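You operate a simulated robot arm through the tools that you are given. There is no shell and no other tool.

You are at the controls of a simulated robot arm. One attempt, no reset.

Task
Try the bush with both plug gauges: loose to scrap, tight to rework, right to pass.
Fine: stand each gauge back where it stood. Set down upright: green plug gauge, red plug gauge.

Only the result counts: the job must be done as asked and must still hold three seconds after the hand-in. Knocking over, shifting, dropping, spilling or breaking anything else fails it.

Robot
A 7-joint arm with a two-finger parallel gripper, fixed in place. Base frame: the origin is on the floor under the middle of its stand, x ahead of it, y to its left, z up. Units: m, rad, N and s.
With the tool pointing down near the work surface it reaches from about 0.44 to 0.92 m from the base axis. Its first joint turns from -2.496 to 2.496 rad. Payload 3 kg.
Tool frame: the origin (TCP) lies between the finger pads and is the grasp point; the fingertips stand 0.03 m ahead of it; z points along the fingers, y is the line along which they close. The gripper opens to 0.094 m. The fingers are 0.028 m wide and 0.01 m thick; the gripper's body (0.05 by 0.096 m) begins 0.055 m behind the TCP.
Orientation is that of the tool frame in the base frame, as a unit quaternion [w, x, y, z]. With the fingers straight down and closing along the base's y, the tool's x points along the base's -x, its y along +y and its z along -z.

Tools
- The arm moves only by the tool send_rows. Its arguments are lists of equal length, an entry for each row: "offset": the shift along the tool's x, y, z in m, a list of three; "rot": the turn, a rotation vector about the tool's x, y, z in rad, a list of three; "fingers": the gripper command, from -1 (fully open) to 1 (shut), values between in proportion. In form: {"offset": [[x, y, z], ...], "rot": [[wx, wy, wz], ...], "fingers": [fingers, ...]}. A call has 1 to 20 rows; each row shifts and turns the commanded pose from where the row before left it, along the tool's axes as they then stand. A row lasts 0.2 s, in which the tool goes at most 0.05 m and 0.15 rad; a call with a longer step from one row to the next is refused whole, and so is a gripper value outside its range. A pose out of reach is approached as far as the arm can. The call stops where the force on the tool passes 40 N (or 10 N more than at its start, if that is more) or the arm is blocked; 0.2 s more then pass. The fingers move at their own pace (about 0.072 m/s each) and stop on an object; they squeeze with about 30 N. The grip force told is the motor's: it shows also when the fingers shut on nothing. Time passes only in rows, and 0.2 s behind the last, so rows that do not move let the fingers close. It gives the time, the measured TCP pose, the force on the tool (base axes), the opening and the grip force at its end, in the units of the frame above (readings bear some noise), with the torque about the TCP (base axes, N m) and any sound that the robot's microphone picked up.
- Cameras (640 x 400 px; columns grow to the right, rows downward): "scene" is fixed at [0.0479, -0.5014, 1.5277]; the picture's right is [0.72, -0.69, 0.00], its down [-0.34, -0.36, -0.87] and it looks along [0.60, 0.63, -0.50] (base axes); focal length 375 px, centre (320, 200). "wrist" rides on the gripper at [0.076, 0.014, -0.103] in the tool frame; the picture's right is [-0.18, 0.98, 0.00], its down [-0.75, -0.14, -0.64] and it looks along [-0.63, -0.12, 0.77] (tool axes); focal length 243 px, centre (320, 200). There is no depth. A picture from a camera that has moved, and an enlarged one, comes with that camera's place and axes in the base frame and with its lens.
- get_image(camera): a new picture of that camera. The clock stands still meanwhile.
- close_up(camera, box): a new picture of the part [left, top, right, bottom] of that camera's present view, enlarged. The clock stands still meanwhile.
- finish_job(): hands the job in; it is judged then, once.

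Places have to be worked out from the pictures, the camera data and where the tool is seen. Open the gripper and draw the arm clear of the work before you hand the job in, unless the task says otherwise.

The tools are called after "Call:" as name(argument=value, ...) on one line, values as JSON. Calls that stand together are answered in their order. send_rows: Moves the arm, as the interface text tells. Its arguments: {"type":"object","properties":{"offset":{"type":"array","items":{"type":"array","items":{"type":"number"}}},"rot":{"type":"array","items":{"type":"array","items":{"type":"number"}}},"fingers":{"type":"array","items":{"type":"number"}}},"required":["offset","rot","fingers"]} The other tools are called the same way: get_image (camera) takes a picture; close_up (camera, box) takes an enlarged picture of a part of a camera's view; finish_job () hands the job in.

At the start:

```text
t: 0.0
ee_pos: [0.4864, 0.2772, 1.2694]
tcp_rot: [0.0, 0.0, 1.0, 0.0]
force: [0.3, 0.5, -0.2]
wrist_torque: [0.01, 0.0, 0.01]
finger_gap: 0.0944
grasp_force: 0.0
```

scene: 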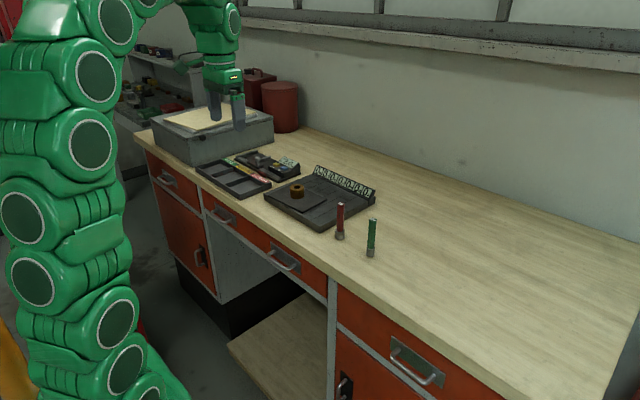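
wrist: 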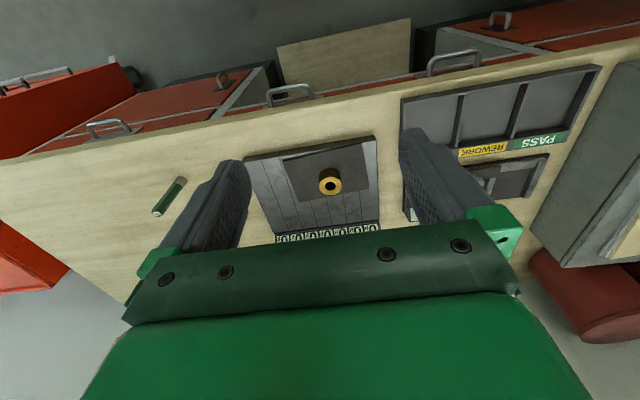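

I start by looking closely at the work area with both cameras to place the bush, gauges and trays.

Call:
close_up(camera="scene", box=[180, 130, 400, 270])

Call:
close_up(camera="wrist", box=[380, 50, 640, 230])

Call:
close_up(camera="scene", box=[250, 160, 390, 270])

```text
2.86 times, centred on (290, 200) of scene
camera zoom: at [0.0479, -0.5014, 1.5277], right [0.72, -0.69, 0.0], down [-0.34, -0.36, -0.87], along [0.6, 0.63, -0.5], focal length 1070 px, centre (406, 200)
```

zoom: 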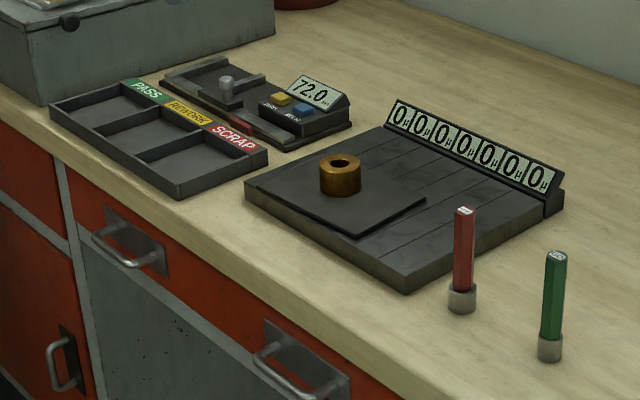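

```text
2.22 times, centred on (510, 140) of wrist
camera zoom: at [0.4121, 0.2913, 1.3698], right [0.18, 0.98, 0.0], down [0.75, -0.14, 0.64], along [0.63, -0.12, -0.77], focal length 539 px, centre (-102, 333)
```

zoom: 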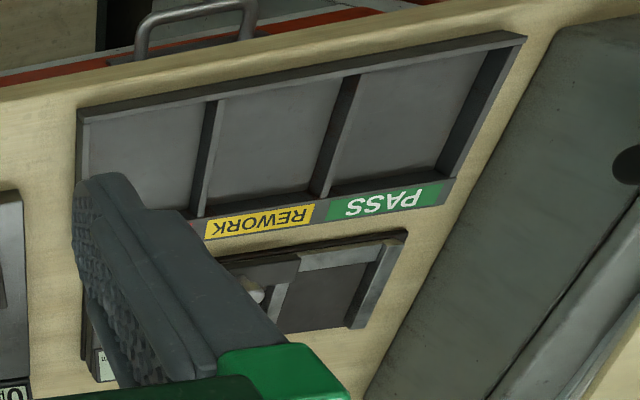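

```text
3.64 times, centred on (320, 215) of scene
camera zoom: at [0.0479, -0.5014, 1.5277], right [0.72, -0.69, 0.0], down [-0.34, -0.36, -0.87], along [0.6, 0.63, -0.5], focal length 1362 px, centre (320, 146)
```

zoom: 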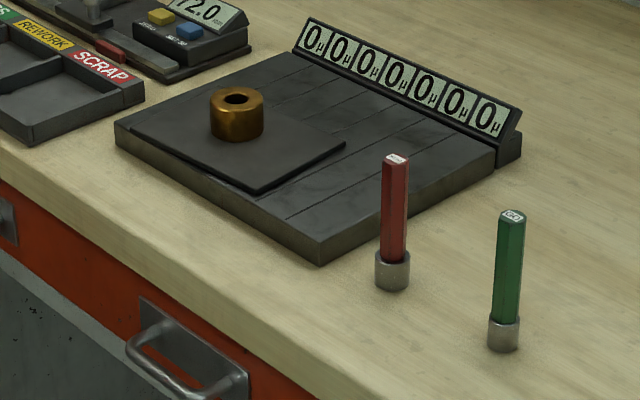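

The overview suggests bush top at about (0.68, 0.26, 1.006), green gauge near (0.65, -0.05), red near (0.64, 0.05), bench top near z 0.94. I'll enlarge each of them for measurement.

Call:
close_up(camera="scene", box=[278, 175, 318, 200])

Call:
close_up(camera="scene", box=[324, 200, 388, 240])

Call:
close_up(camera="scene", box=[324, 225, 388, 265])

Call:
close_up(camera="scene", box=[190, 135, 310, 210])

```text
16.00 times, centred on (298, 188) of scene
camera zoom: at [0.0479, -0.5014, 1.5277], right [0.72, -0.69, 0.0], down [-0.34, -0.36, -0.87], along [0.6, 0.63, -0.5], focal length 5993 px, centre (672, 400)
```

zoom: 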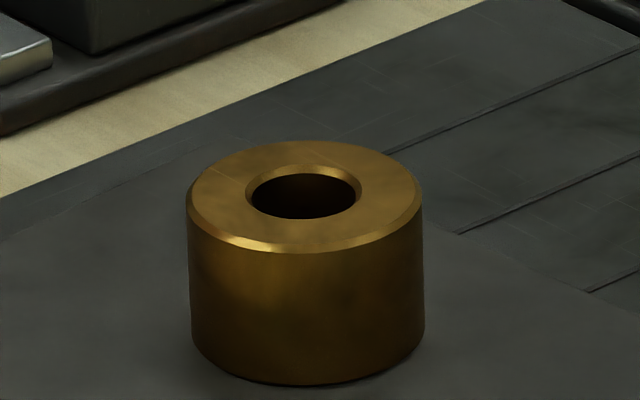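

```text
10.00 times, centred on (356, 220) of scene
camera zoom: at [0.0479, -0.5014, 1.5277], right [0.72, -0.69, 0.0], down [-0.34, -0.36, -0.87], along [0.6, 0.63, -0.5], focal length 3746 px, centre (-40, 0)
```

zoom: 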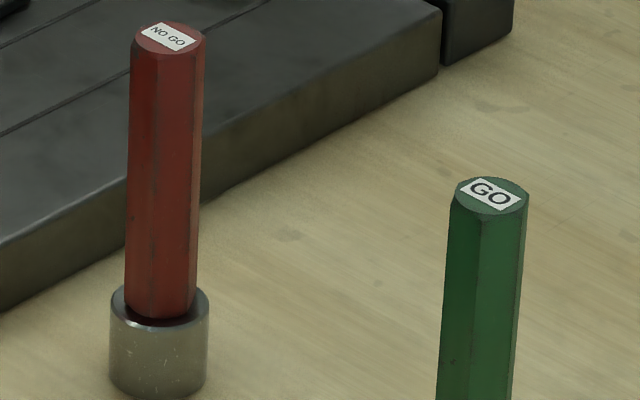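

```text
10.00 times, centred on (356, 245) of scene
camera zoom: at [0.0479, -0.5014, 1.5277], right [0.72, -0.69, 0.0], down [-0.34, -0.36, -0.87], along [0.6, 0.63, -0.5], focal length 3746 px, centre (-40, -250)
```

zoom: 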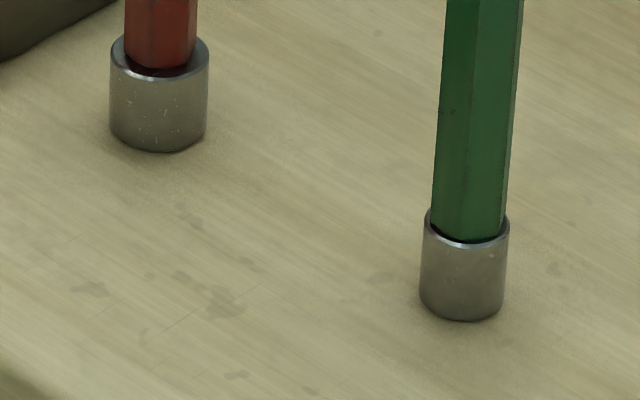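

```text
5.33 times, centred on (250, 172) of scene
camera zoom: at [0.0479, -0.5014, 1.5277], right [0.72, -0.69, 0.0], down [-0.34, -0.36, -0.87], along [0.6, 0.63, -0.5], focal length 1998 px, centre (693, 347)
```

zoom: 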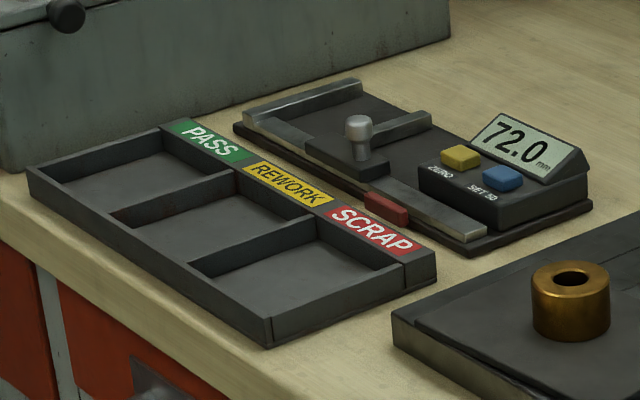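

Red is NO GO (about 26 mm plug) and green is GO (about 21.5 mm), with the bore around 20–22 mm, so only a real trial will tell. I move over the gauges for a wrist view.

Call:
send_rows(offset=[[-0.008, -0.041, 0.0125], [-0.008, -0.041, 0.0125], [-0.008, -0.041, 0.0125], [-0.008, -0.041, 0.0125], [-0.008, -0.041, 0.0125], [-0.008, -0.041, 0.0125], [-0.008, -0.041, 0.0125], [-0.008, -0.041, 0.0125], [0, 0, 0]], rot=[[0, 0, 0], [0, 0, 0], [0, 0, 0], [0, 0, 0], [0, 0, 0], [0, 0, 0], [0, 0, 0], [0, 0, 0], [0, 0, 0]], fingers=[-1, -1, -1, -1, -1, -1, -1, -1, -1])

Call:
get_image(camera="wrist")

Call:
get_image(camera="scene")

```text
t: 2.0
ee_pos: [0.5511, -0.0485, 1.1693]
tcp_rot: [0.0, 0.0, 1.0, 0.001]
force: [-0.5, 0.1, 0.2]
wrist_torque: [-0.04, -0.03, -0.03]
finger_gap: 0.094
grasp_force: 0.1
```

```text
taken
camera wrist: at [0.4767, -0.0351, 1.2704], right [0.18, 0.98, 0.0], down [0.75, -0.14, 0.64], along [0.63, -0.12, -0.77], focal length 243 px, centre (320, 200)
```

wrist: 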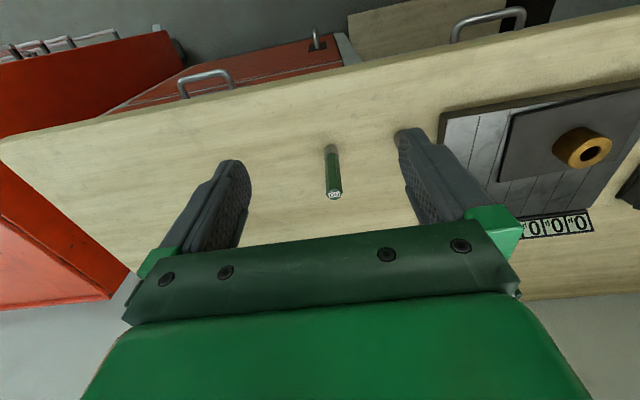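

```text
taken
```

scene: 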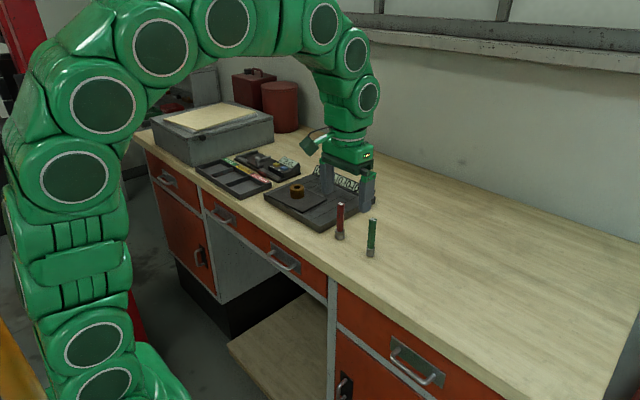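

The green gauge stands in view between the fingers; I'll enlarge it to fix its position and hex orientation.

Call:
close_up(camera="wrist", box=[280, 130, 392, 200])

Call:
close_up(camera="wrist", box=[540, 110, 628, 165])

```text
5.71 times, centred on (336, 165) of wrist
camera zoom: at [0.4767, -0.0351, 1.2704], right [0.18, 0.98, 0.0], down [0.75, -0.14, 0.64], along [0.63, -0.12, -0.77], focal length 1386 px, centre (229, 400)
```

zoom: 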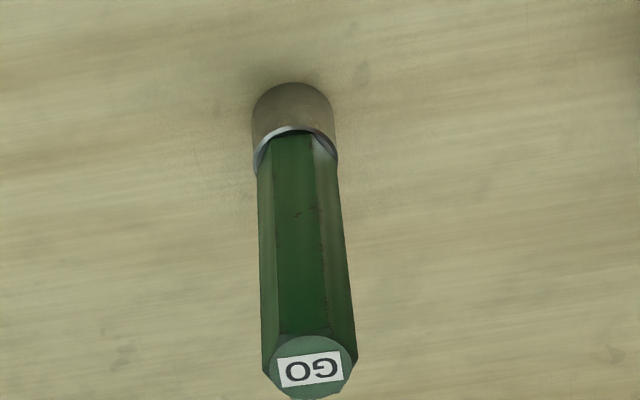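

```text
7.27 times, centred on (584, 138) of wrist
camera zoom: at [0.4767, -0.0351, 1.2704], right [0.18, 0.98, 0.0], down [0.75, -0.14, 0.64], along [0.63, -0.12, -0.77], focal length 1764 px, centre (-1600, 654)
```

zoom: 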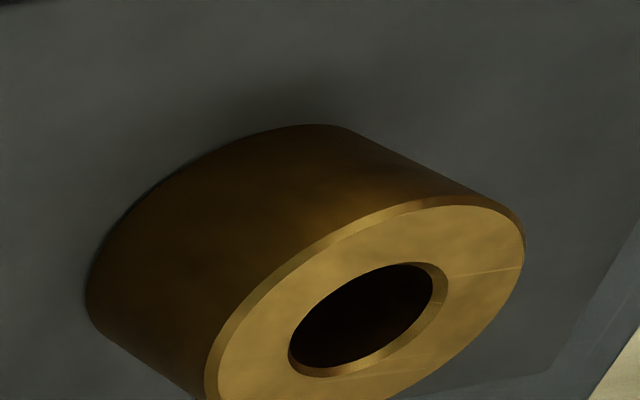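

Green's axis is about (0.650, -0.051), hex flats seem to face roughly along y. I'll measure the bore more closely in the scene camera.

Call:
close_up(camera="scene", box=[289, 181, 305, 191])

Call:
close_up(camera="scene", box=[362, 245, 378, 255])

Call:
close_up(camera="scene", box=[332, 229, 348, 239])

```text
16.00 times, centred on (297, 186) of scene
camera zoom: at [0.0479, -0.5014, 1.5277], right [0.72, -0.69, 0.0], down [-0.34, -0.36, -0.87], along [0.6, 0.63, -0.5], focal length 5993 px, centre (688, 424)
```

zoom: 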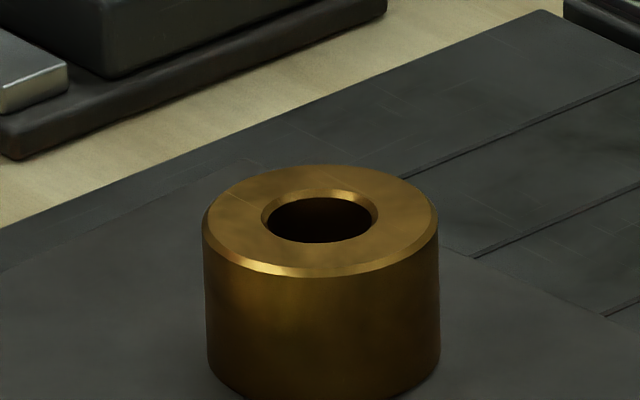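

```text
16.00 times, centred on (370, 250) of scene
camera zoom: at [0.0479, -0.5014, 1.5277], right [0.72, -0.69, 0.0], down [-0.34, -0.36, -0.87], along [0.6, 0.63, -0.5], focal length 5993 px, centre (-480, -600)
```

zoom: 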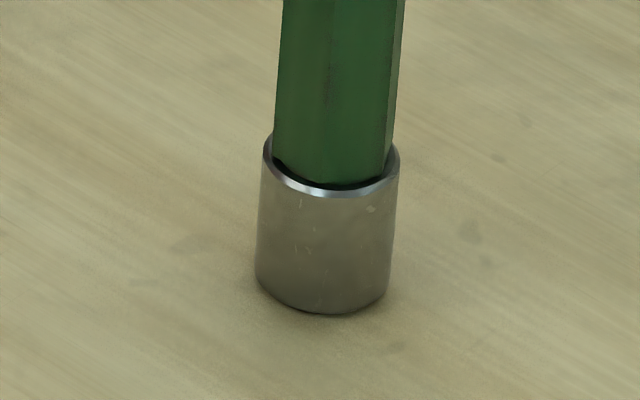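

```text
16.00 times, centred on (340, 234) of scene
camera zoom: at [0.0479, -0.5014, 1.5277], right [0.72, -0.69, 0.0], down [-0.34, -0.36, -0.87], along [0.6, 0.63, -0.5], focal length 5993 px, centre (0, -344)
```

zoom: 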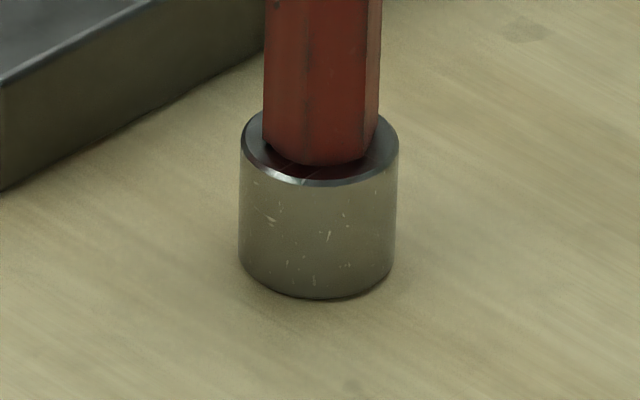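

The GO label lies along y and the hex flats face about 0°, 60°, 120°, so I turn the hand 30° to close on flats, and move to above the green gauge at z 1.11.

Call:
send_rows(offset=[[0, 0, 0], [0, 0, 0], [0, 0, 0], [0, 0, 0], [-0.0282, -0.0172, 0.0198], [-0.0282, -0.0172, 0.0198], [-0.0282, -0.0172, 0.0198], [0, 0, 0]], rot=[[0, 0, -0.1309], [0, 0, -0.1309], [0, 0, -0.1309], [0, 0, -0.1309], [0, 0, 0], [0, 0, 0], [0, 0, 0], [0, 0, 0]], fingers=[-1, -1, -1, -1, -1, -1, -1, -1])

Call:
get_image(camera="wrist")

Call:
close_up(camera="scene", box=[310, 170, 438, 250])

```text
t: 3.8
ee_pos: [0.6504, -0.0528, 1.1097]
tcp_rot: [0.0, -0.259, 0.966, 0.0]
force: [-0.3, -0.2, 0.3]
wrist_torque: [-0.03, 0.0, 0.01]
finger_gap: 0.0942
grasp_force: 0.1
```

```text
taken
camera wrist: at [0.5784, -0.0793, 1.2111], right [-0.33, 0.94, 0.0], down [0.72, 0.25, 0.64], along [0.61, 0.21, -0.77], focal length 243 px, centre (320, 200)
```

wrist: 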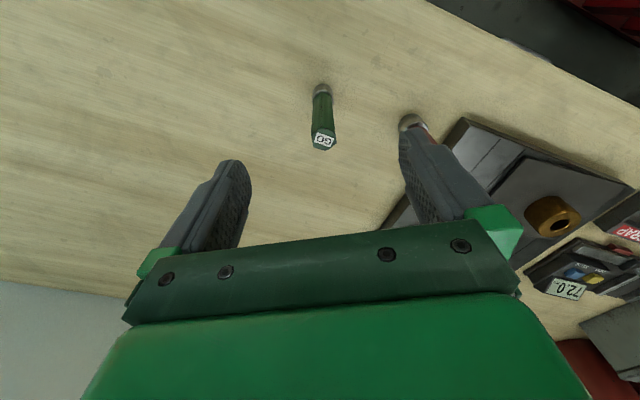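

```text
5.00 times, centred on (374, 210) of scene
camera zoom: at [0.0479, -0.5014, 1.5277], right [0.72, -0.69, 0.0], down [-0.34, -0.36, -0.87], along [0.6, 0.63, -0.5], focal length 1873 px, centre (50, 150)
```

zoom: 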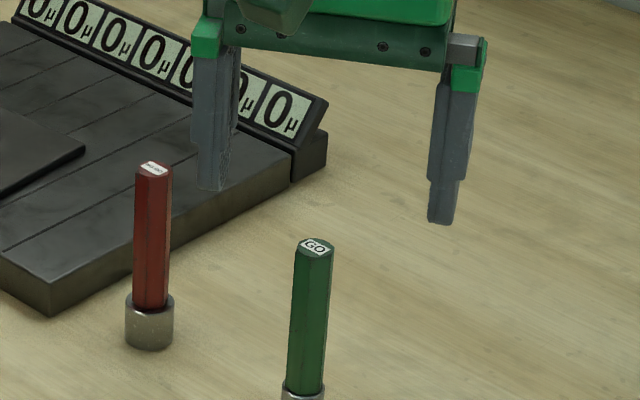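

The hand is now above the green gauge; I enlarge the wrist view to check centring and hex angle before lowering.

Call:
close_up(camera="wrist", box=[272, 75, 368, 135])

Call:
close_up(camera="wrist", box=[296, 125, 352, 160])

```text
6.67 times, centred on (320, 105) of wrist
camera zoom: at [0.5784, -0.0793, 1.2111], right [-0.33, 0.94, 0.0], down [0.72, 0.25, 0.64], along [0.61, 0.21, -0.77], focal length 1618 px, centre (320, 833)
```

zoom: 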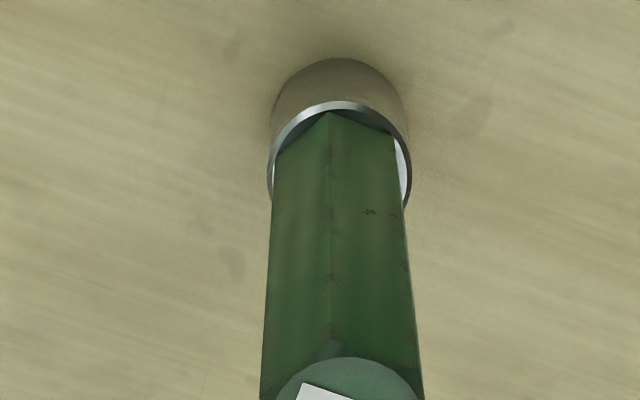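

```text
11.43 times, centred on (324, 142) of wrist
camera zoom: at [0.5784, -0.0793, 1.2111], right [-0.33, 0.94, 0.0], down [0.72, 0.25, 0.64], along [0.61, 0.21, -0.77], focal length 2773 px, centre (274, 857)
```

zoom: 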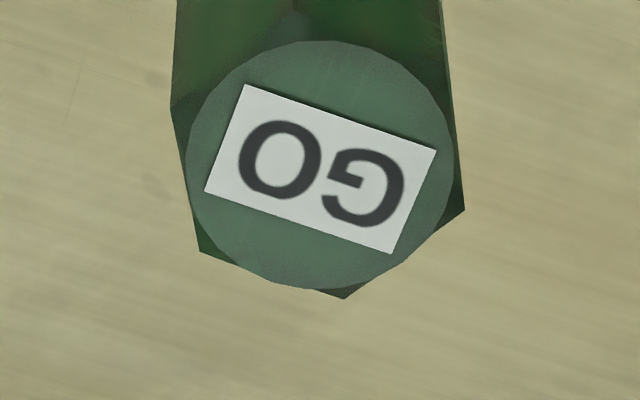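

Green sits about 2 mm along the tool's +y from the TCP and the flats match the closing line within 1°. I correct that and lower to z 1.02 with fingers open.

Call:
send_rows(offset=[[-0.001, 0.0018, 0.02], [0, 0, 0.03], [0, 0, 0.025], [0, 0, 0.015], [0, 0, 0]], rot=[[0, 0, 0], [0, 0, 0], [0, 0, 0], [0, 0, 0], [0, 0, 0]], fingers=[-1, -1, -1, -1, -1])

Call:
get_image(camera="wrist")

Call:
close_up(camera="scene", box=[310, 185, 438, 265])

```text
t: 5.0
ee_pos: [0.6493, -0.053, 1.0203]
tcp_rot: [0.0, -0.259, 0.966, 0.0]
force: [0.2, -0.5, -0.6]
wrist_torque: [0.02, 0.05, 0.0]
finger_gap: 0.0941
grasp_force: 0.0
```

```text
taken
camera wrist: at [0.5774, -0.0783, 1.1213], right [-0.33, 0.94, 0.0], down [0.72, 0.25, 0.64], along [0.61, 0.21, -0.77], focal length 243 px, centre (320, 200)
```

wrist: 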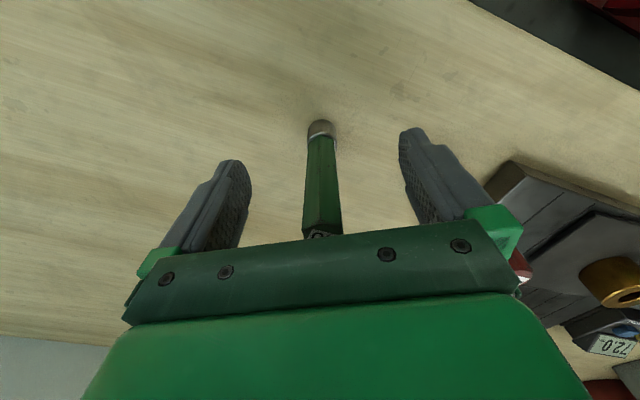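

```text
5.00 times, centred on (374, 225) of scene
camera zoom: at [0.0479, -0.5014, 1.5277], right [0.72, -0.69, 0.0], down [-0.34, -0.36, -0.87], along [0.6, 0.63, -0.5], focal length 1873 px, centre (50, 75)
```

zoom: 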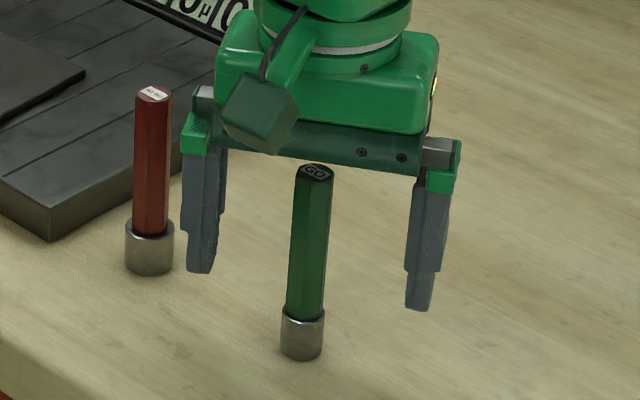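

The gauge stands between the open fingers; I check the centring numerically with an enlarged wrist view before closing.

Call:
close_up(camera="wrist", box=[272, 115, 368, 175])

Call:
close_up(camera="wrist", box=[220, 120, 428, 250])

```text
6.67 times, centred on (320, 145) of wrist
camera zoom: at [0.5774, -0.0783, 1.1213], right [-0.33, 0.94, 0.0], down [0.72, 0.25, 0.64], along [0.61, 0.21, -0.77], focal length 1618 px, centre (320, 567)
```

zoom: 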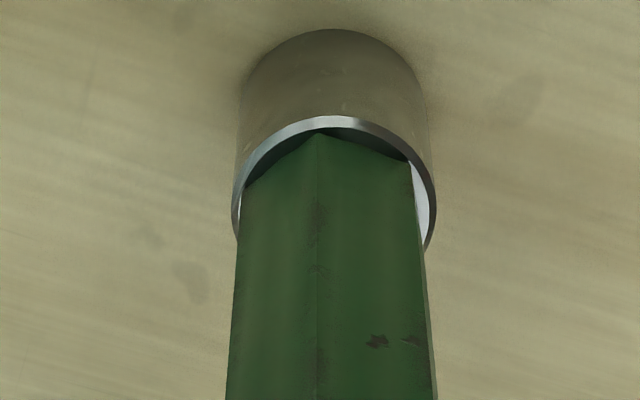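

```text
3.08 times, centred on (324, 185) of wrist
camera zoom: at [0.5774, -0.0783, 1.1213], right [-0.33, 0.94, 0.0], down [0.72, 0.25, 0.64], along [0.61, 0.21, -0.77], focal length 746 px, centre (308, 246)
```

zoom: 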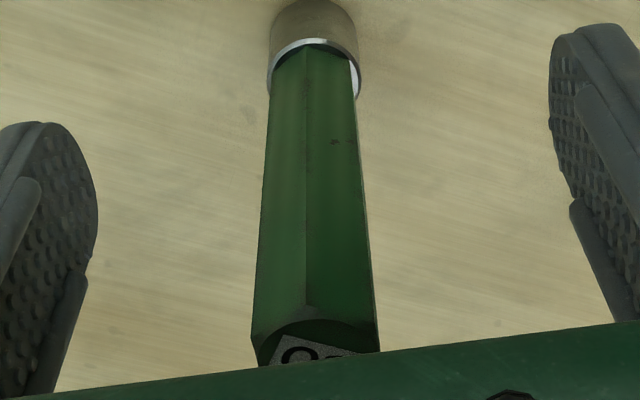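

The gauge is centred within about 0.5 mm along the closing line and about 2 mm off across it. I shift 2 mm and close the fingers.

Call:
send_rows(offset=[[-0.002, 0, 0], [0, 0, 0], [0, 0, 0], [0, 0, 0], [0, 0, 0], [0, 0, 0], [0, 0, 0]], rot=[[0, 0, 0], [0, 0, 0], [0, 0, 0], [0, 0, 0], [0, 0, 0], [0, 0, 0], [0, 0, 0]], fingers=[-1, -1, 1, 1, 1, 1, 1])

Call:
close_up(camera="scene", box=[310, 185, 438, 265])

```text
t: 6.6
ee_pos: [0.6514, -0.0514, 1.0207]
tcp_rot: [0.0, -0.259, 0.966, 0.0]
force: [0.4, -0.4, 0.3]
wrist_torque: [-0.05, -0.01, -0.01]
finger_gap: 0.0166
grasp_force: 29.8
```

```text
5.00 times, centred on (374, 225) of scene
camera zoom: at [0.0479, -0.5014, 1.5277], right [0.72, -0.69, 0.0], down [-0.34, -0.36, -0.87], along [0.6, 0.63, -0.5], focal length 1873 px, centre (50, 75)
```

zoom: 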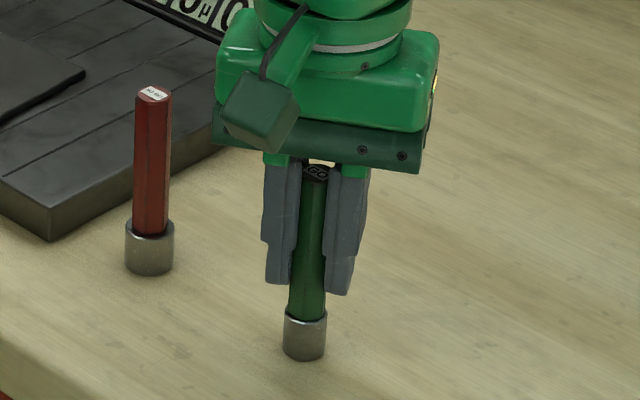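

The grip holds at 16.6 mm. I compare the plug's place with the earlier 16x view to note the small shift made on closing, for correcting at put-back.

Call:
close_up(camera="scene", box=[362, 245, 378, 255])

```text
16.00 times, centred on (370, 250) of scene
camera zoom: at [0.0479, -0.5014, 1.5277], right [0.72, -0.69, 0.0], down [-0.34, -0.36, -0.87], along [0.6, 0.63, -0.5], focal length 5993 px, centre (-480, -600)
```

zoom: 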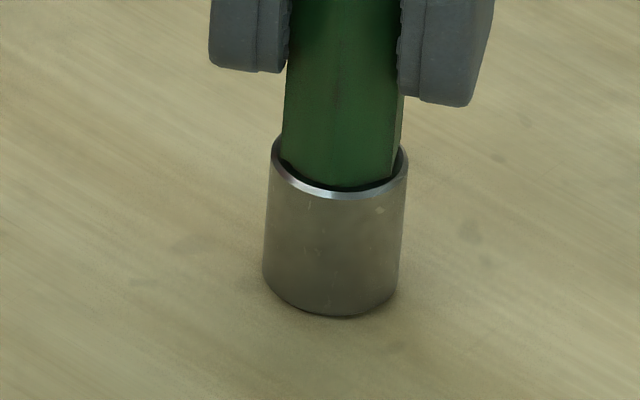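

Closing shifted green by about (+0.3, −1.3) mm, which I'll undo at put-back. Now I lift 0.18 m (clear of red's top) and carry green above the bush.

Call:
send_rows(offset=[[0, 0, -0.005], [0, 0, -0.025], [0, 0, -0.04], [0, 0, -0.04], [0, 0, -0.04], [0, 0, -0.03], [-0.0221, 0.0318, 0], [-0.0221, 0.0318, 0], [-0.0221, 0.0318, 0], [-0.0221, 0.0318, 0], [-0.0221, 0.0318, 0], [-0.0221, 0.0318, 0], [-0.0221, 0.0318, 0], [-0.0221, 0.0318, 0], [0, 0, 0], [0, 0, 0]], rot=[[0, 0, 0], [0, 0, 0], [0, 0, 0], [0, 0, 0], [0, 0, 0], [0, 0, 0], [0, 0, 0], [0, 0, 0], [0, 0, 0], [0, 0, 0], [0, 0, 0], [0, 0, 0], [0, 0, 0], [0, 0, 0], [0, 0, 0], [0, 0, 0]], fingers=[1, 1, 1, 1, 1, 1, 1, 1, 1, 1, 1, 1, 1, 1, 1, 1])

Call:
get_image(camera="wrist")

Call:
close_up(camera="scene", box=[242, 120, 370, 200])

```text
t: 10.0
ee_pos: [0.6791, 0.2589, 1.1984]
tcp_rot: [0.0, -0.258, 0.966, 0.0]
force: [0.4, -0.3, -0.7]
wrist_torque: [0.04, 0.01, -0.04]
finger_gap: 0.0167
grasp_force: 30.0
```

```text
taken
camera wrist: at [0.6067, 0.2323, 1.299], right [-0.33, 0.94, 0.0], down [0.72, 0.25, 0.64], along [0.61, 0.21, -0.77], focal length 243 px, centre (320, 200)
```

wrist: 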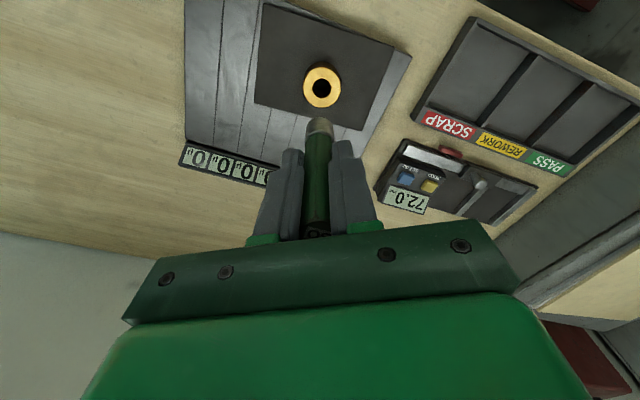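

```text
5.00 times, centred on (306, 160) of scene
camera zoom: at [0.0479, -0.5014, 1.5277], right [0.72, -0.69, 0.0], down [-0.34, -0.36, -0.87], along [0.6, 0.63, -0.5], focal length 1873 px, centre (390, 400)
```

zoom: 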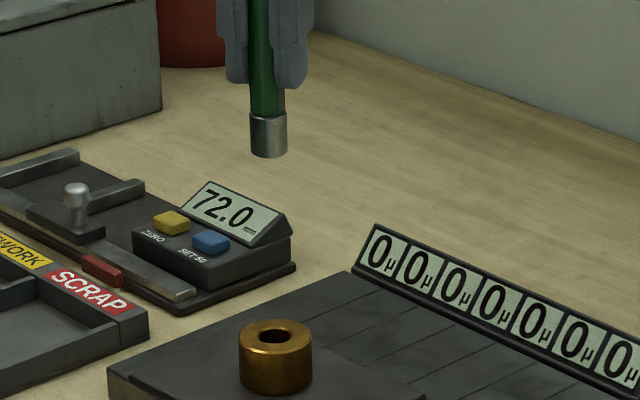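

Green is held upright above the bush. I enlarge the wrist view to compare plug axis and bore centre.

Call:
close_up(camera="wrist", box=[272, 60, 368, 120])

Call:
close_up(camera="wrist", box=[272, 110, 368, 170])

Call:
close_up(camera="scene", box=[276, 140, 308, 160])

Call:
close_up(camera="scene", box=[281, 180, 313, 200])

```text
6.67 times, centred on (320, 90) of wrist
camera zoom: at [0.6067, 0.2323, 1.299], right [-0.33, 0.94, 0.0], down [0.72, 0.25, 0.64], along [0.61, 0.21, -0.77], focal length 1618 px, centre (320, 933)
```

zoom: 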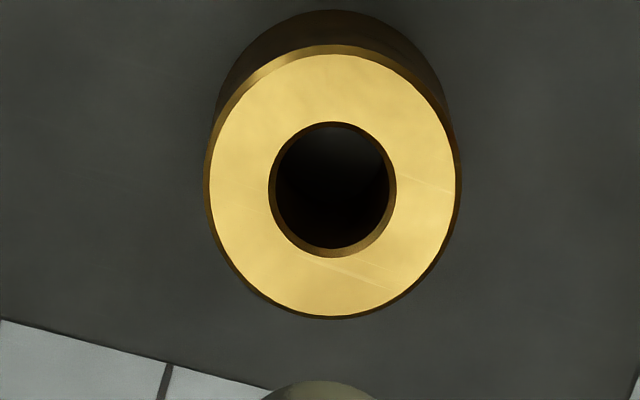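

```text
6.67 times, centred on (320, 140) of wrist
camera zoom: at [0.6067, 0.2323, 1.299], right [-0.33, 0.94, 0.0], down [0.72, 0.25, 0.64], along [0.61, 0.21, -0.77], focal length 1618 px, centre (320, 600)
```

zoom: 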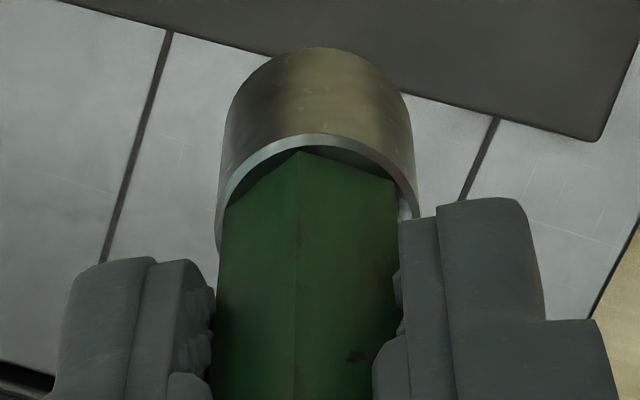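

```text
16.00 times, centred on (292, 150) of scene
camera zoom: at [0.0479, -0.5014, 1.5277], right [0.72, -0.69, 0.0], down [-0.34, -0.36, -0.87], along [0.6, 0.63, -0.5], focal length 5993 px, centre (768, 1000)
```

zoom: 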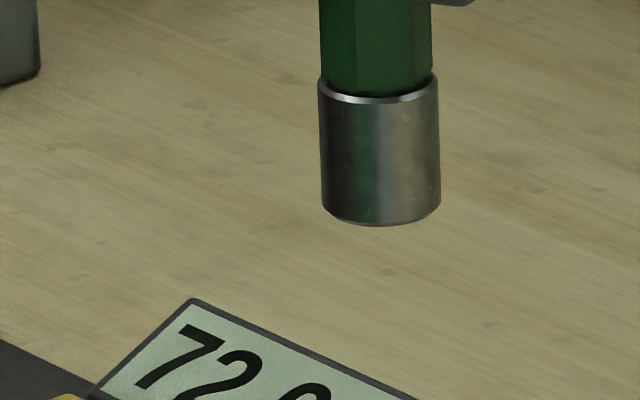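

```text
16.00 times, centred on (297, 190) of scene
camera zoom: at [0.0479, -0.5014, 1.5277], right [0.72, -0.69, 0.0], down [-0.34, -0.36, -0.87], along [0.6, 0.63, -0.5], focal length 5993 px, centre (688, 360)
```

zoom: 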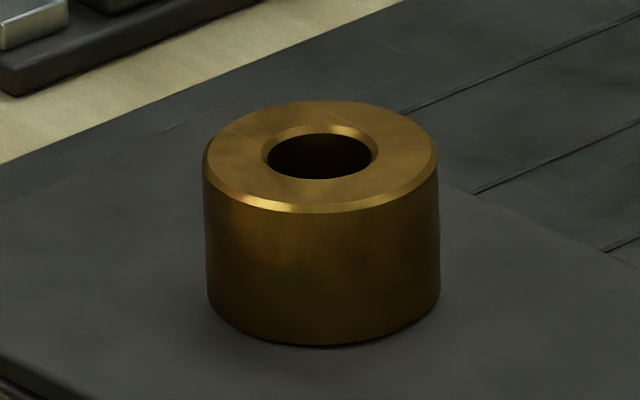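

Bore measures about 19.7 mm (mouth with chamfer about 22 mm) against a 21.3 mm green plug. I correct about 2 mm and lower until the plug is roughly 18 mm above the bush.

Call:
send_rows(offset=[[-0.0019, 0.0009, 0.02], [0, 0, 0.03], [0, 0, 0.03], [0, 0, 0.02], [0, 0, 0], [0, 0, 0]], rot=[[0, 0, 0], [0, 0, 0], [0, 0, 0], [0, 0, 0], [0, 0, 0], [0, 0, 0]], fingers=[1, 1, 1, 1, 1, 1])

Call:
close_up(camera="scene", box=[273, 170, 321, 200])

Call:
close_up(camera="wrist", box=[256, 90, 384, 170])

```text
t: 11.4
ee_pos: [0.6796, 0.2601, 1.0999]
tcp_rot: [0.0, -0.259, 0.966, 0.0]
force: [0.2, -0.5, -1.5]
wrist_torque: [0.0, 0.0, -0.02]
finger_gap: 0.0167
grasp_force: 29.8
```

```text
13.33 times, centred on (297, 185) of scene
camera zoom: at [0.0479, -0.5014, 1.5277], right [0.72, -0.69, 0.0], down [-0.34, -0.36, -0.87], along [0.6, 0.63, -0.5], focal length 4994 px, centre (627, 400)
```

zoom: 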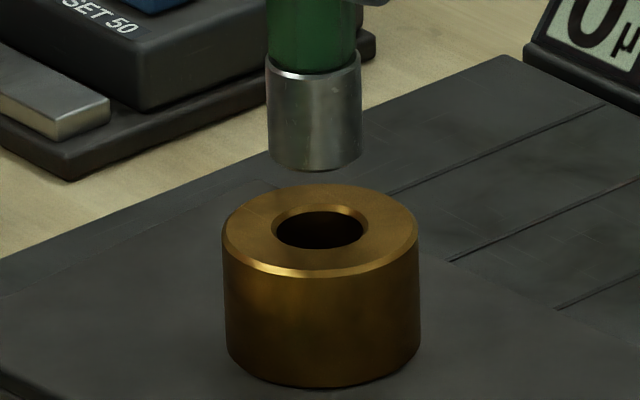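

```text
5.00 times, centred on (320, 130) of wrist
camera zoom: at [0.6078, 0.2345, 1.1999], right [-0.33, 0.94, 0.0], down [0.72, 0.25, 0.64], along [0.61, 0.21, -0.77], focal length 1213 px, centre (320, 550)
```

zoom: 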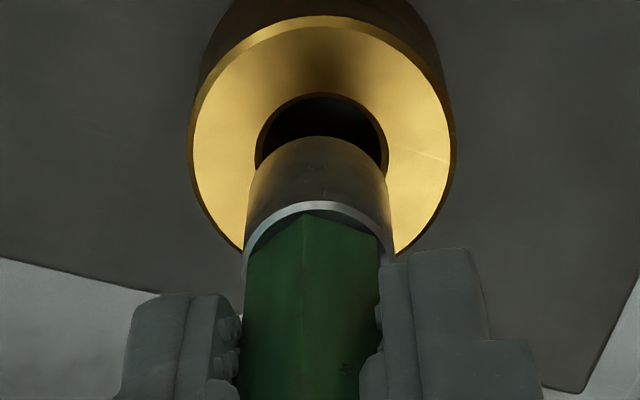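

Plug and bore look within about 1 mm of each other; I enlarge further to pin down the remaining offset.

Call:
close_up(camera="scene", box=[279, 170, 319, 195])

Call:
close_up(camera="wrist", box=[288, 90, 352, 130])

Call:
close_up(camera="wrist", box=[288, 112, 352, 152])

```text
16.00 times, centred on (299, 182) of scene
camera zoom: at [0.0479, -0.5014, 1.5277], right [0.72, -0.69, 0.0], down [-0.34, -0.36, -0.87], along [0.6, 0.63, -0.5], focal length 5993 px, centre (656, 480)
```

zoom: 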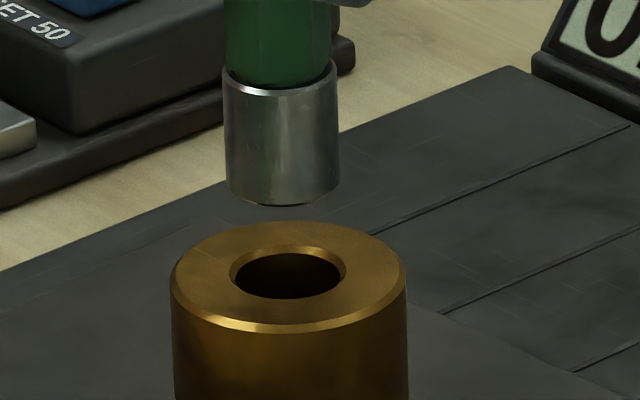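

```text
10.00 times, centred on (320, 110) of wrist
camera zoom: at [0.6078, 0.2345, 1.1999], right [-0.33, 0.94, 0.0], down [0.72, 0.25, 0.64], along [0.61, 0.21, -0.77], focal length 2426 px, centre (320, 1100)
```

zoom: 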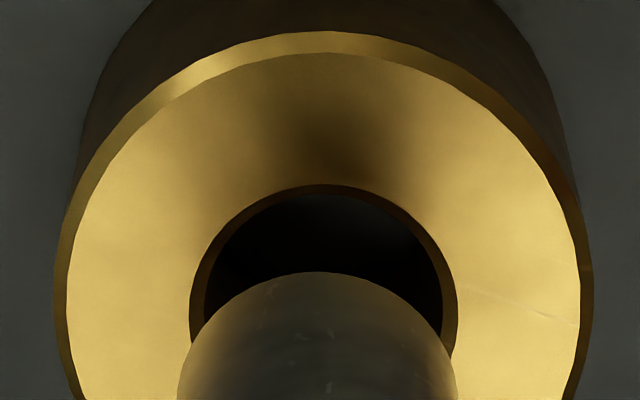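

```text
10.00 times, centred on (320, 132) of wrist
camera zoom: at [0.6078, 0.2345, 1.1999], right [-0.33, 0.94, 0.0], down [0.72, 0.25, 0.64], along [0.61, 0.21, -0.77], focal length 2426 px, centre (320, 880)
```

zoom: 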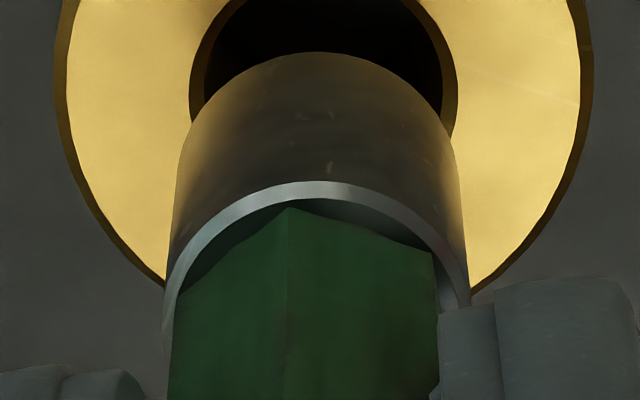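

Both views now put the plug axis within ~0.5 mm of the bore axis, with about 15 mm to go. I nudge 0.4 mm and lower 11 mm.

Call:
send_rows(offset=[[0.0004, 0, 0.004], [0, 0, 0.004], [0, 0, 0.003], [0, 0, 0]], rot=[[0, 0, 0], [0, 0, 0], [0, 0, 0], [0, 0, 0]], fingers=[1, 1, 1, 1])

Call:
close_up(camera="scene", box=[279, 170, 319, 195])

Call:
close_up(camera="wrist", box=[288, 100, 352, 140])

```text
t: 12.4
ee_pos: [0.6787, 0.2609, 1.0881]
tcp_rot: [0.0, -0.26, 0.966, 0.0]
force: [0.1, 0.3, -0.9]
wrist_torque: [-0.03, -0.01, 0.0]
finger_gap: 0.017
grasp_force: 29.4
```

```text
16.00 times, centred on (299, 182) of scene
camera zoom: at [0.0479, -0.5014, 1.5277], right [0.72, -0.69, 0.0], down [-0.34, -0.36, -0.87], along [0.6, 0.63, -0.5], focal length 5993 px, centre (656, 480)
```

zoom: 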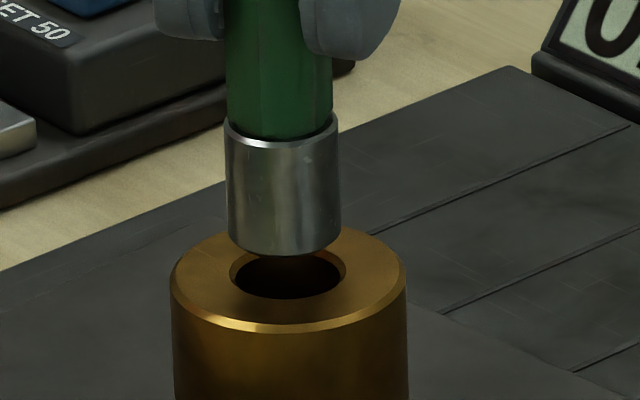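

```text
10.00 times, centred on (320, 120) of wrist
camera zoom: at [0.6073, 0.2341, 1.1896], right [-0.33, 0.94, 0.0], down [0.72, 0.25, 0.64], along [0.61, 0.21, -0.77], focal length 2426 px, centre (320, 1000)
```

zoom: 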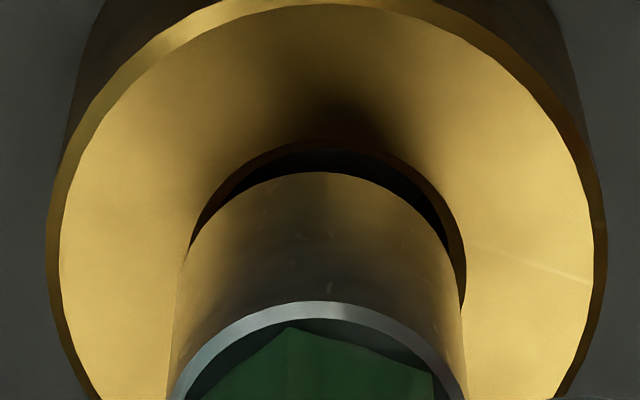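

Combining both views consistently puts the bore about 2.2 mm further along tool −x, with about 10 mm of gap. I apply that and lower 5 mm, then recheck.

Call:
send_rows(offset=[[-0.0022, 0.0002, 0], [0, 0, 0.003], [0, 0, 0.002], [0, 0, 0]], rot=[[0, 0, 0], [0, 0, 0], [0, 0, 0], [0, 0, 0]], fingers=[1, 1, 1, 1])

Call:
close_up(camera="scene", box=[279, 170, 319, 195])

Call:
close_up(camera="wrist", box=[280, 100, 360, 150])

```text
t: 13.4
ee_pos: [0.6798, 0.2617, 1.0832]
tcp_rot: [0.0, -0.259, 0.966, 0.0]
force: [-0.2, 0.5, -0.1]
wrist_torque: [0.02, 0.01, 0.02]
finger_gap: 0.0169
grasp_force: 30.1
```

```text
16.00 times, centred on (299, 182) of scene
camera zoom: at [0.0479, -0.5014, 1.5277], right [0.72, -0.69, 0.0], down [-0.34, -0.36, -0.87], along [0.6, 0.63, -0.5], focal length 5993 px, centre (656, 480)
```

zoom: 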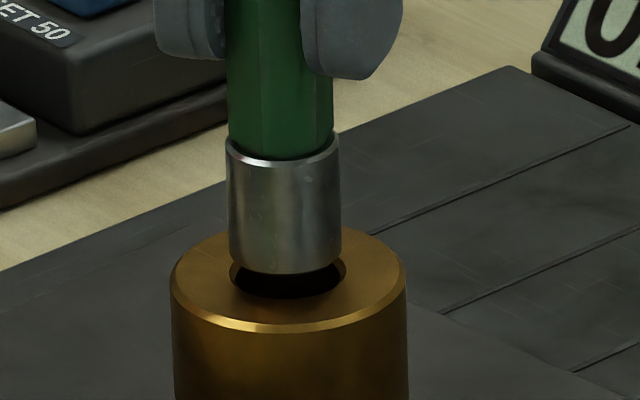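

```text
8.00 times, centred on (320, 125) of wrist
camera zoom: at [0.6086, 0.2355, 1.1848], right [-0.33, 0.94, 0.0], down [0.72, 0.25, 0.64], along [0.61, 0.21, -0.77], focal length 1941 px, centre (320, 800)
```

zoom: 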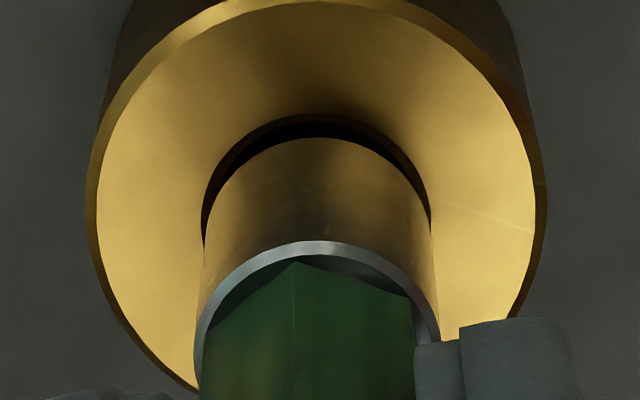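

Now the plug is concentric with the bore in both views (within ~0.4 mm), gap about 5 mm. I lower in 1 mm steps, watching the force.

Call:
send_rows(offset=[[-0.0004, 0, 0.001], [0, 0, 0.001], [0, 0, 0.001], [0, 0, 0.001], [0, 0, 0]], rot=[[0, 0, 0], [0, 0, 0], [0, 0, 0], [0, 0, 0], [0, 0, 0]], fingers=[1, 1, 1, 1, 1])

Call:
close_up(camera="scene", box=[279, 170, 319, 195])

```text
t: 14.6
ee_pos: [0.6808, 0.2621, 1.0796]
tcp_rot: [0.001, -0.259, 0.966, 0.001]
force: [-2.8, -1.7, 8.9]
wrist_torque: [-0.14, 0.19, 0.04]
finger_gap: 0.0165
grasp_force: 29.8
```

```text
16.00 times, centred on (299, 182) of scene
camera zoom: at [0.0479, -0.5014, 1.5277], right [0.72, -0.69, 0.0], down [-0.34, -0.36, -0.87], along [0.6, 0.63, -0.5], focal length 5993 px, centre (656, 480)
```

zoom: 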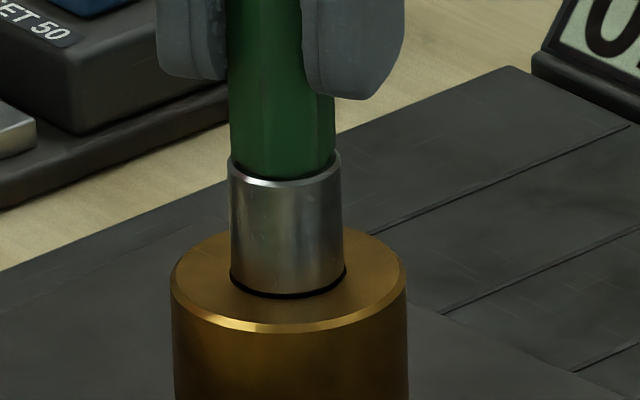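

Contact: 9 N up and about 3 N sideways pushing toward the robot, so the plug touches the far chamfer. I ease 0.6 mm back toward it and press slightly more to see whether it enters.

Call:
send_rows(offset=[[0.0006, 0, 0], [0, 0, 0.0005], [0, 0, 0.0005], [0, 0, 0]], rot=[[0, 0, 0], [0, 0, 0], [0, 0, 0], [0, 0, 0]], fingers=[1, 1, 1, 1])

Call:
close_up(camera="scene", box=[279, 170, 319, 195])

Call:
close_up(camera="wrist", box=[280, 100, 360, 150])

```text
t: 15.6
ee_pos: [0.6792, 0.2619, 1.0789]
tcp_rot: [0.001, -0.259, 0.966, 0.0]
force: [2.1, 1.3, 19.4]
wrist_torque: [0.06, -0.08, 0.0]
finger_gap: 0.0172
grasp_force: 30.5
```

```text
16.00 times, centred on (299, 182) of scene
camera zoom: at [0.0479, -0.5014, 1.5277], right [0.72, -0.69, 0.0], down [-0.34, -0.36, -0.87], along [0.6, 0.63, -0.5], focal length 5993 px, centre (656, 480)
```

zoom: 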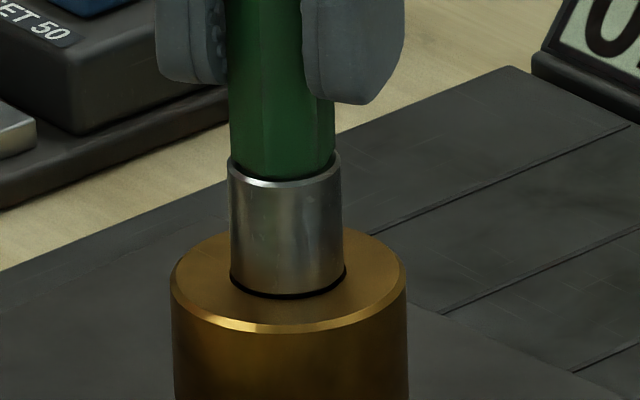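

```text
8.00 times, centred on (320, 125) of wrist
camera zoom: at [0.6085, 0.2352, 1.1798], right [-0.33, 0.94, 0.0], down [0.72, 0.25, 0.64], along [0.61, 0.21, -0.77], focal length 1941 px, centre (320, 800)
```

zoom: 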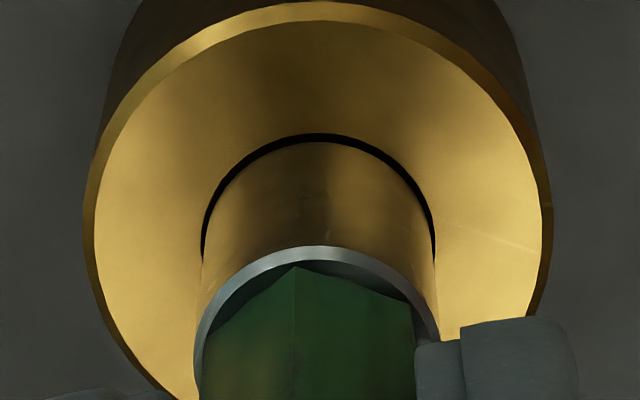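

Green stops on the chamfer: 19 N up with no further entry while concentric (sideways force flipped sign), so green does not go — the bore is tight. I lift off and carry green back above its place.

Call:
send_rows(offset=[[0, 0, -0.002], [0, 0, -0.005], [0, 0, -0.014], [0, 0, -0.03], [0, 0, -0.04], [0, 0, -0.03], [0.02249, -0.03178, 0], [0.02249, -0.03178, 0], [0.02249, -0.03178, 0], [0.02249, -0.03178, 0], [0.02249, -0.03178, 0], [0.02249, -0.03178, 0], [0.02249, -0.03178, 0], [0.02249, -0.03178, 0], [0, 0, 0], [0, 0, 0]], rot=[[0, 0, 0], [0, 0, 0], [0, 0, 0], [0, 0, 0], [0, 0, 0], [0, 0, 0], [0, 0, 0], [0, 0, 0], [0, 0, 0], [0, 0, 0], [0, 0, 0], [0, 0, 0], [0, 0, 0], [0, 0, 0], [0, 0, 0], [0, 0, 0]], fingers=[1, 1, 1, 1, 1, 1, 1, 1, 1, 1, 1, 1, 1, 1, 1, 1])

Call:
close_up(camera="scene", box=[250, 130, 410, 230])

Call:
close_up(camera="scene", box=[281, 180, 313, 200])

```text
t: 19.0
ee_pos: [0.6509, -0.0471, 1.201]
tcp_rot: [0.0, -0.258, 0.966, 0.0]
force: [-1.1, -0.3, 0.3]
wrist_torque: [0.02, 0.0, -0.01]
finger_gap: 0.0164
grasp_force: 30.4
```

```text
4.00 times, centred on (330, 180) of scene
camera zoom: at [0.0479, -0.5014, 1.5277], right [0.72, -0.69, 0.0], down [-0.34, -0.36, -0.87], along [0.6, 0.63, -0.5], focal length 1498 px, centre (280, 280)
```

zoom: 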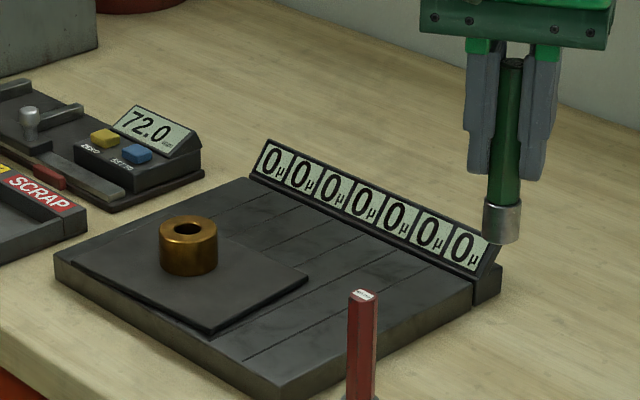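

```text
16.00 times, centred on (297, 190) of scene
camera zoom: at [0.0479, -0.5014, 1.5277], right [0.72, -0.69, 0.0], down [-0.34, -0.36, -0.87], along [0.6, 0.63, -0.5], focal length 5993 px, centre (688, 360)
```

zoom: 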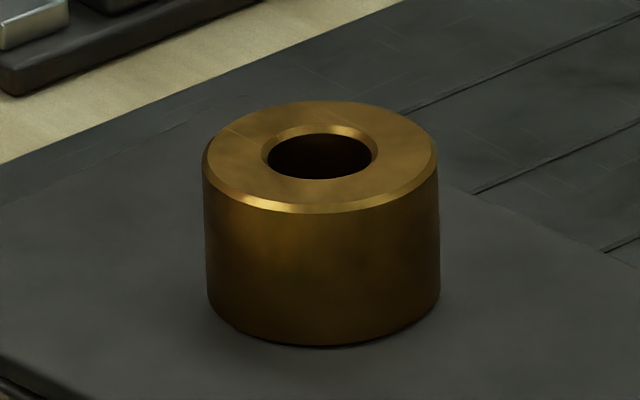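

The bush stayed put. Dead reckoning says green is above its original place; I lower most of the way (0.165 m) and check against the original view.

Call:
send_rows(offset=[[0, 0, 0.04], [0, 0, 0.04], [0, 0, 0.04], [0, 0, 0.03], [0, 0, 0.015], [0, 0, 0], [0, 0, 0]], rot=[[0, 0, 0], [0, 0, 0], [0, 0, 0], [0, 0, 0], [0, 0, 0], [0, 0, 0], [0, 0, 0]], fingers=[1, 1, 1, 1, 1, 1, 1])

Call:
close_up(camera="scene", box=[362, 245, 378, 255])

```text
t: 20.6
ee_pos: [0.6524, -0.0495, 1.0345]
tcp_rot: [0.0, -0.259, 0.966, 0.0]
force: [0.0, 0.2, -1.1]
wrist_torque: [0.03, 0.01, -0.02]
finger_gap: 0.0168
grasp_force: 29.8
```

```text
16.00 times, centred on (370, 250) of scene
camera zoom: at [0.0479, -0.5014, 1.5277], right [0.72, -0.69, 0.0], down [-0.34, -0.36, -0.87], along [0.6, 0.63, -0.5], focal length 5993 px, centre (-480, -600)
```

zoom: 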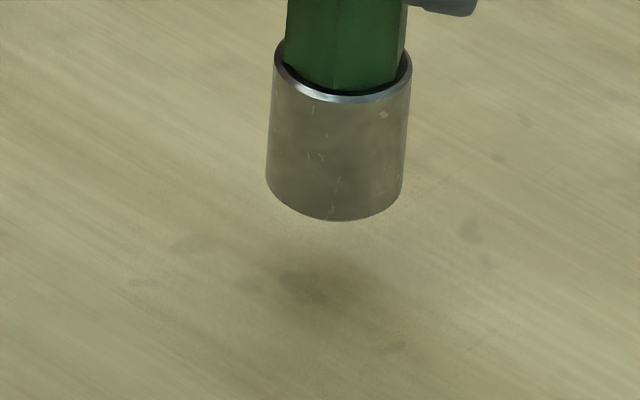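

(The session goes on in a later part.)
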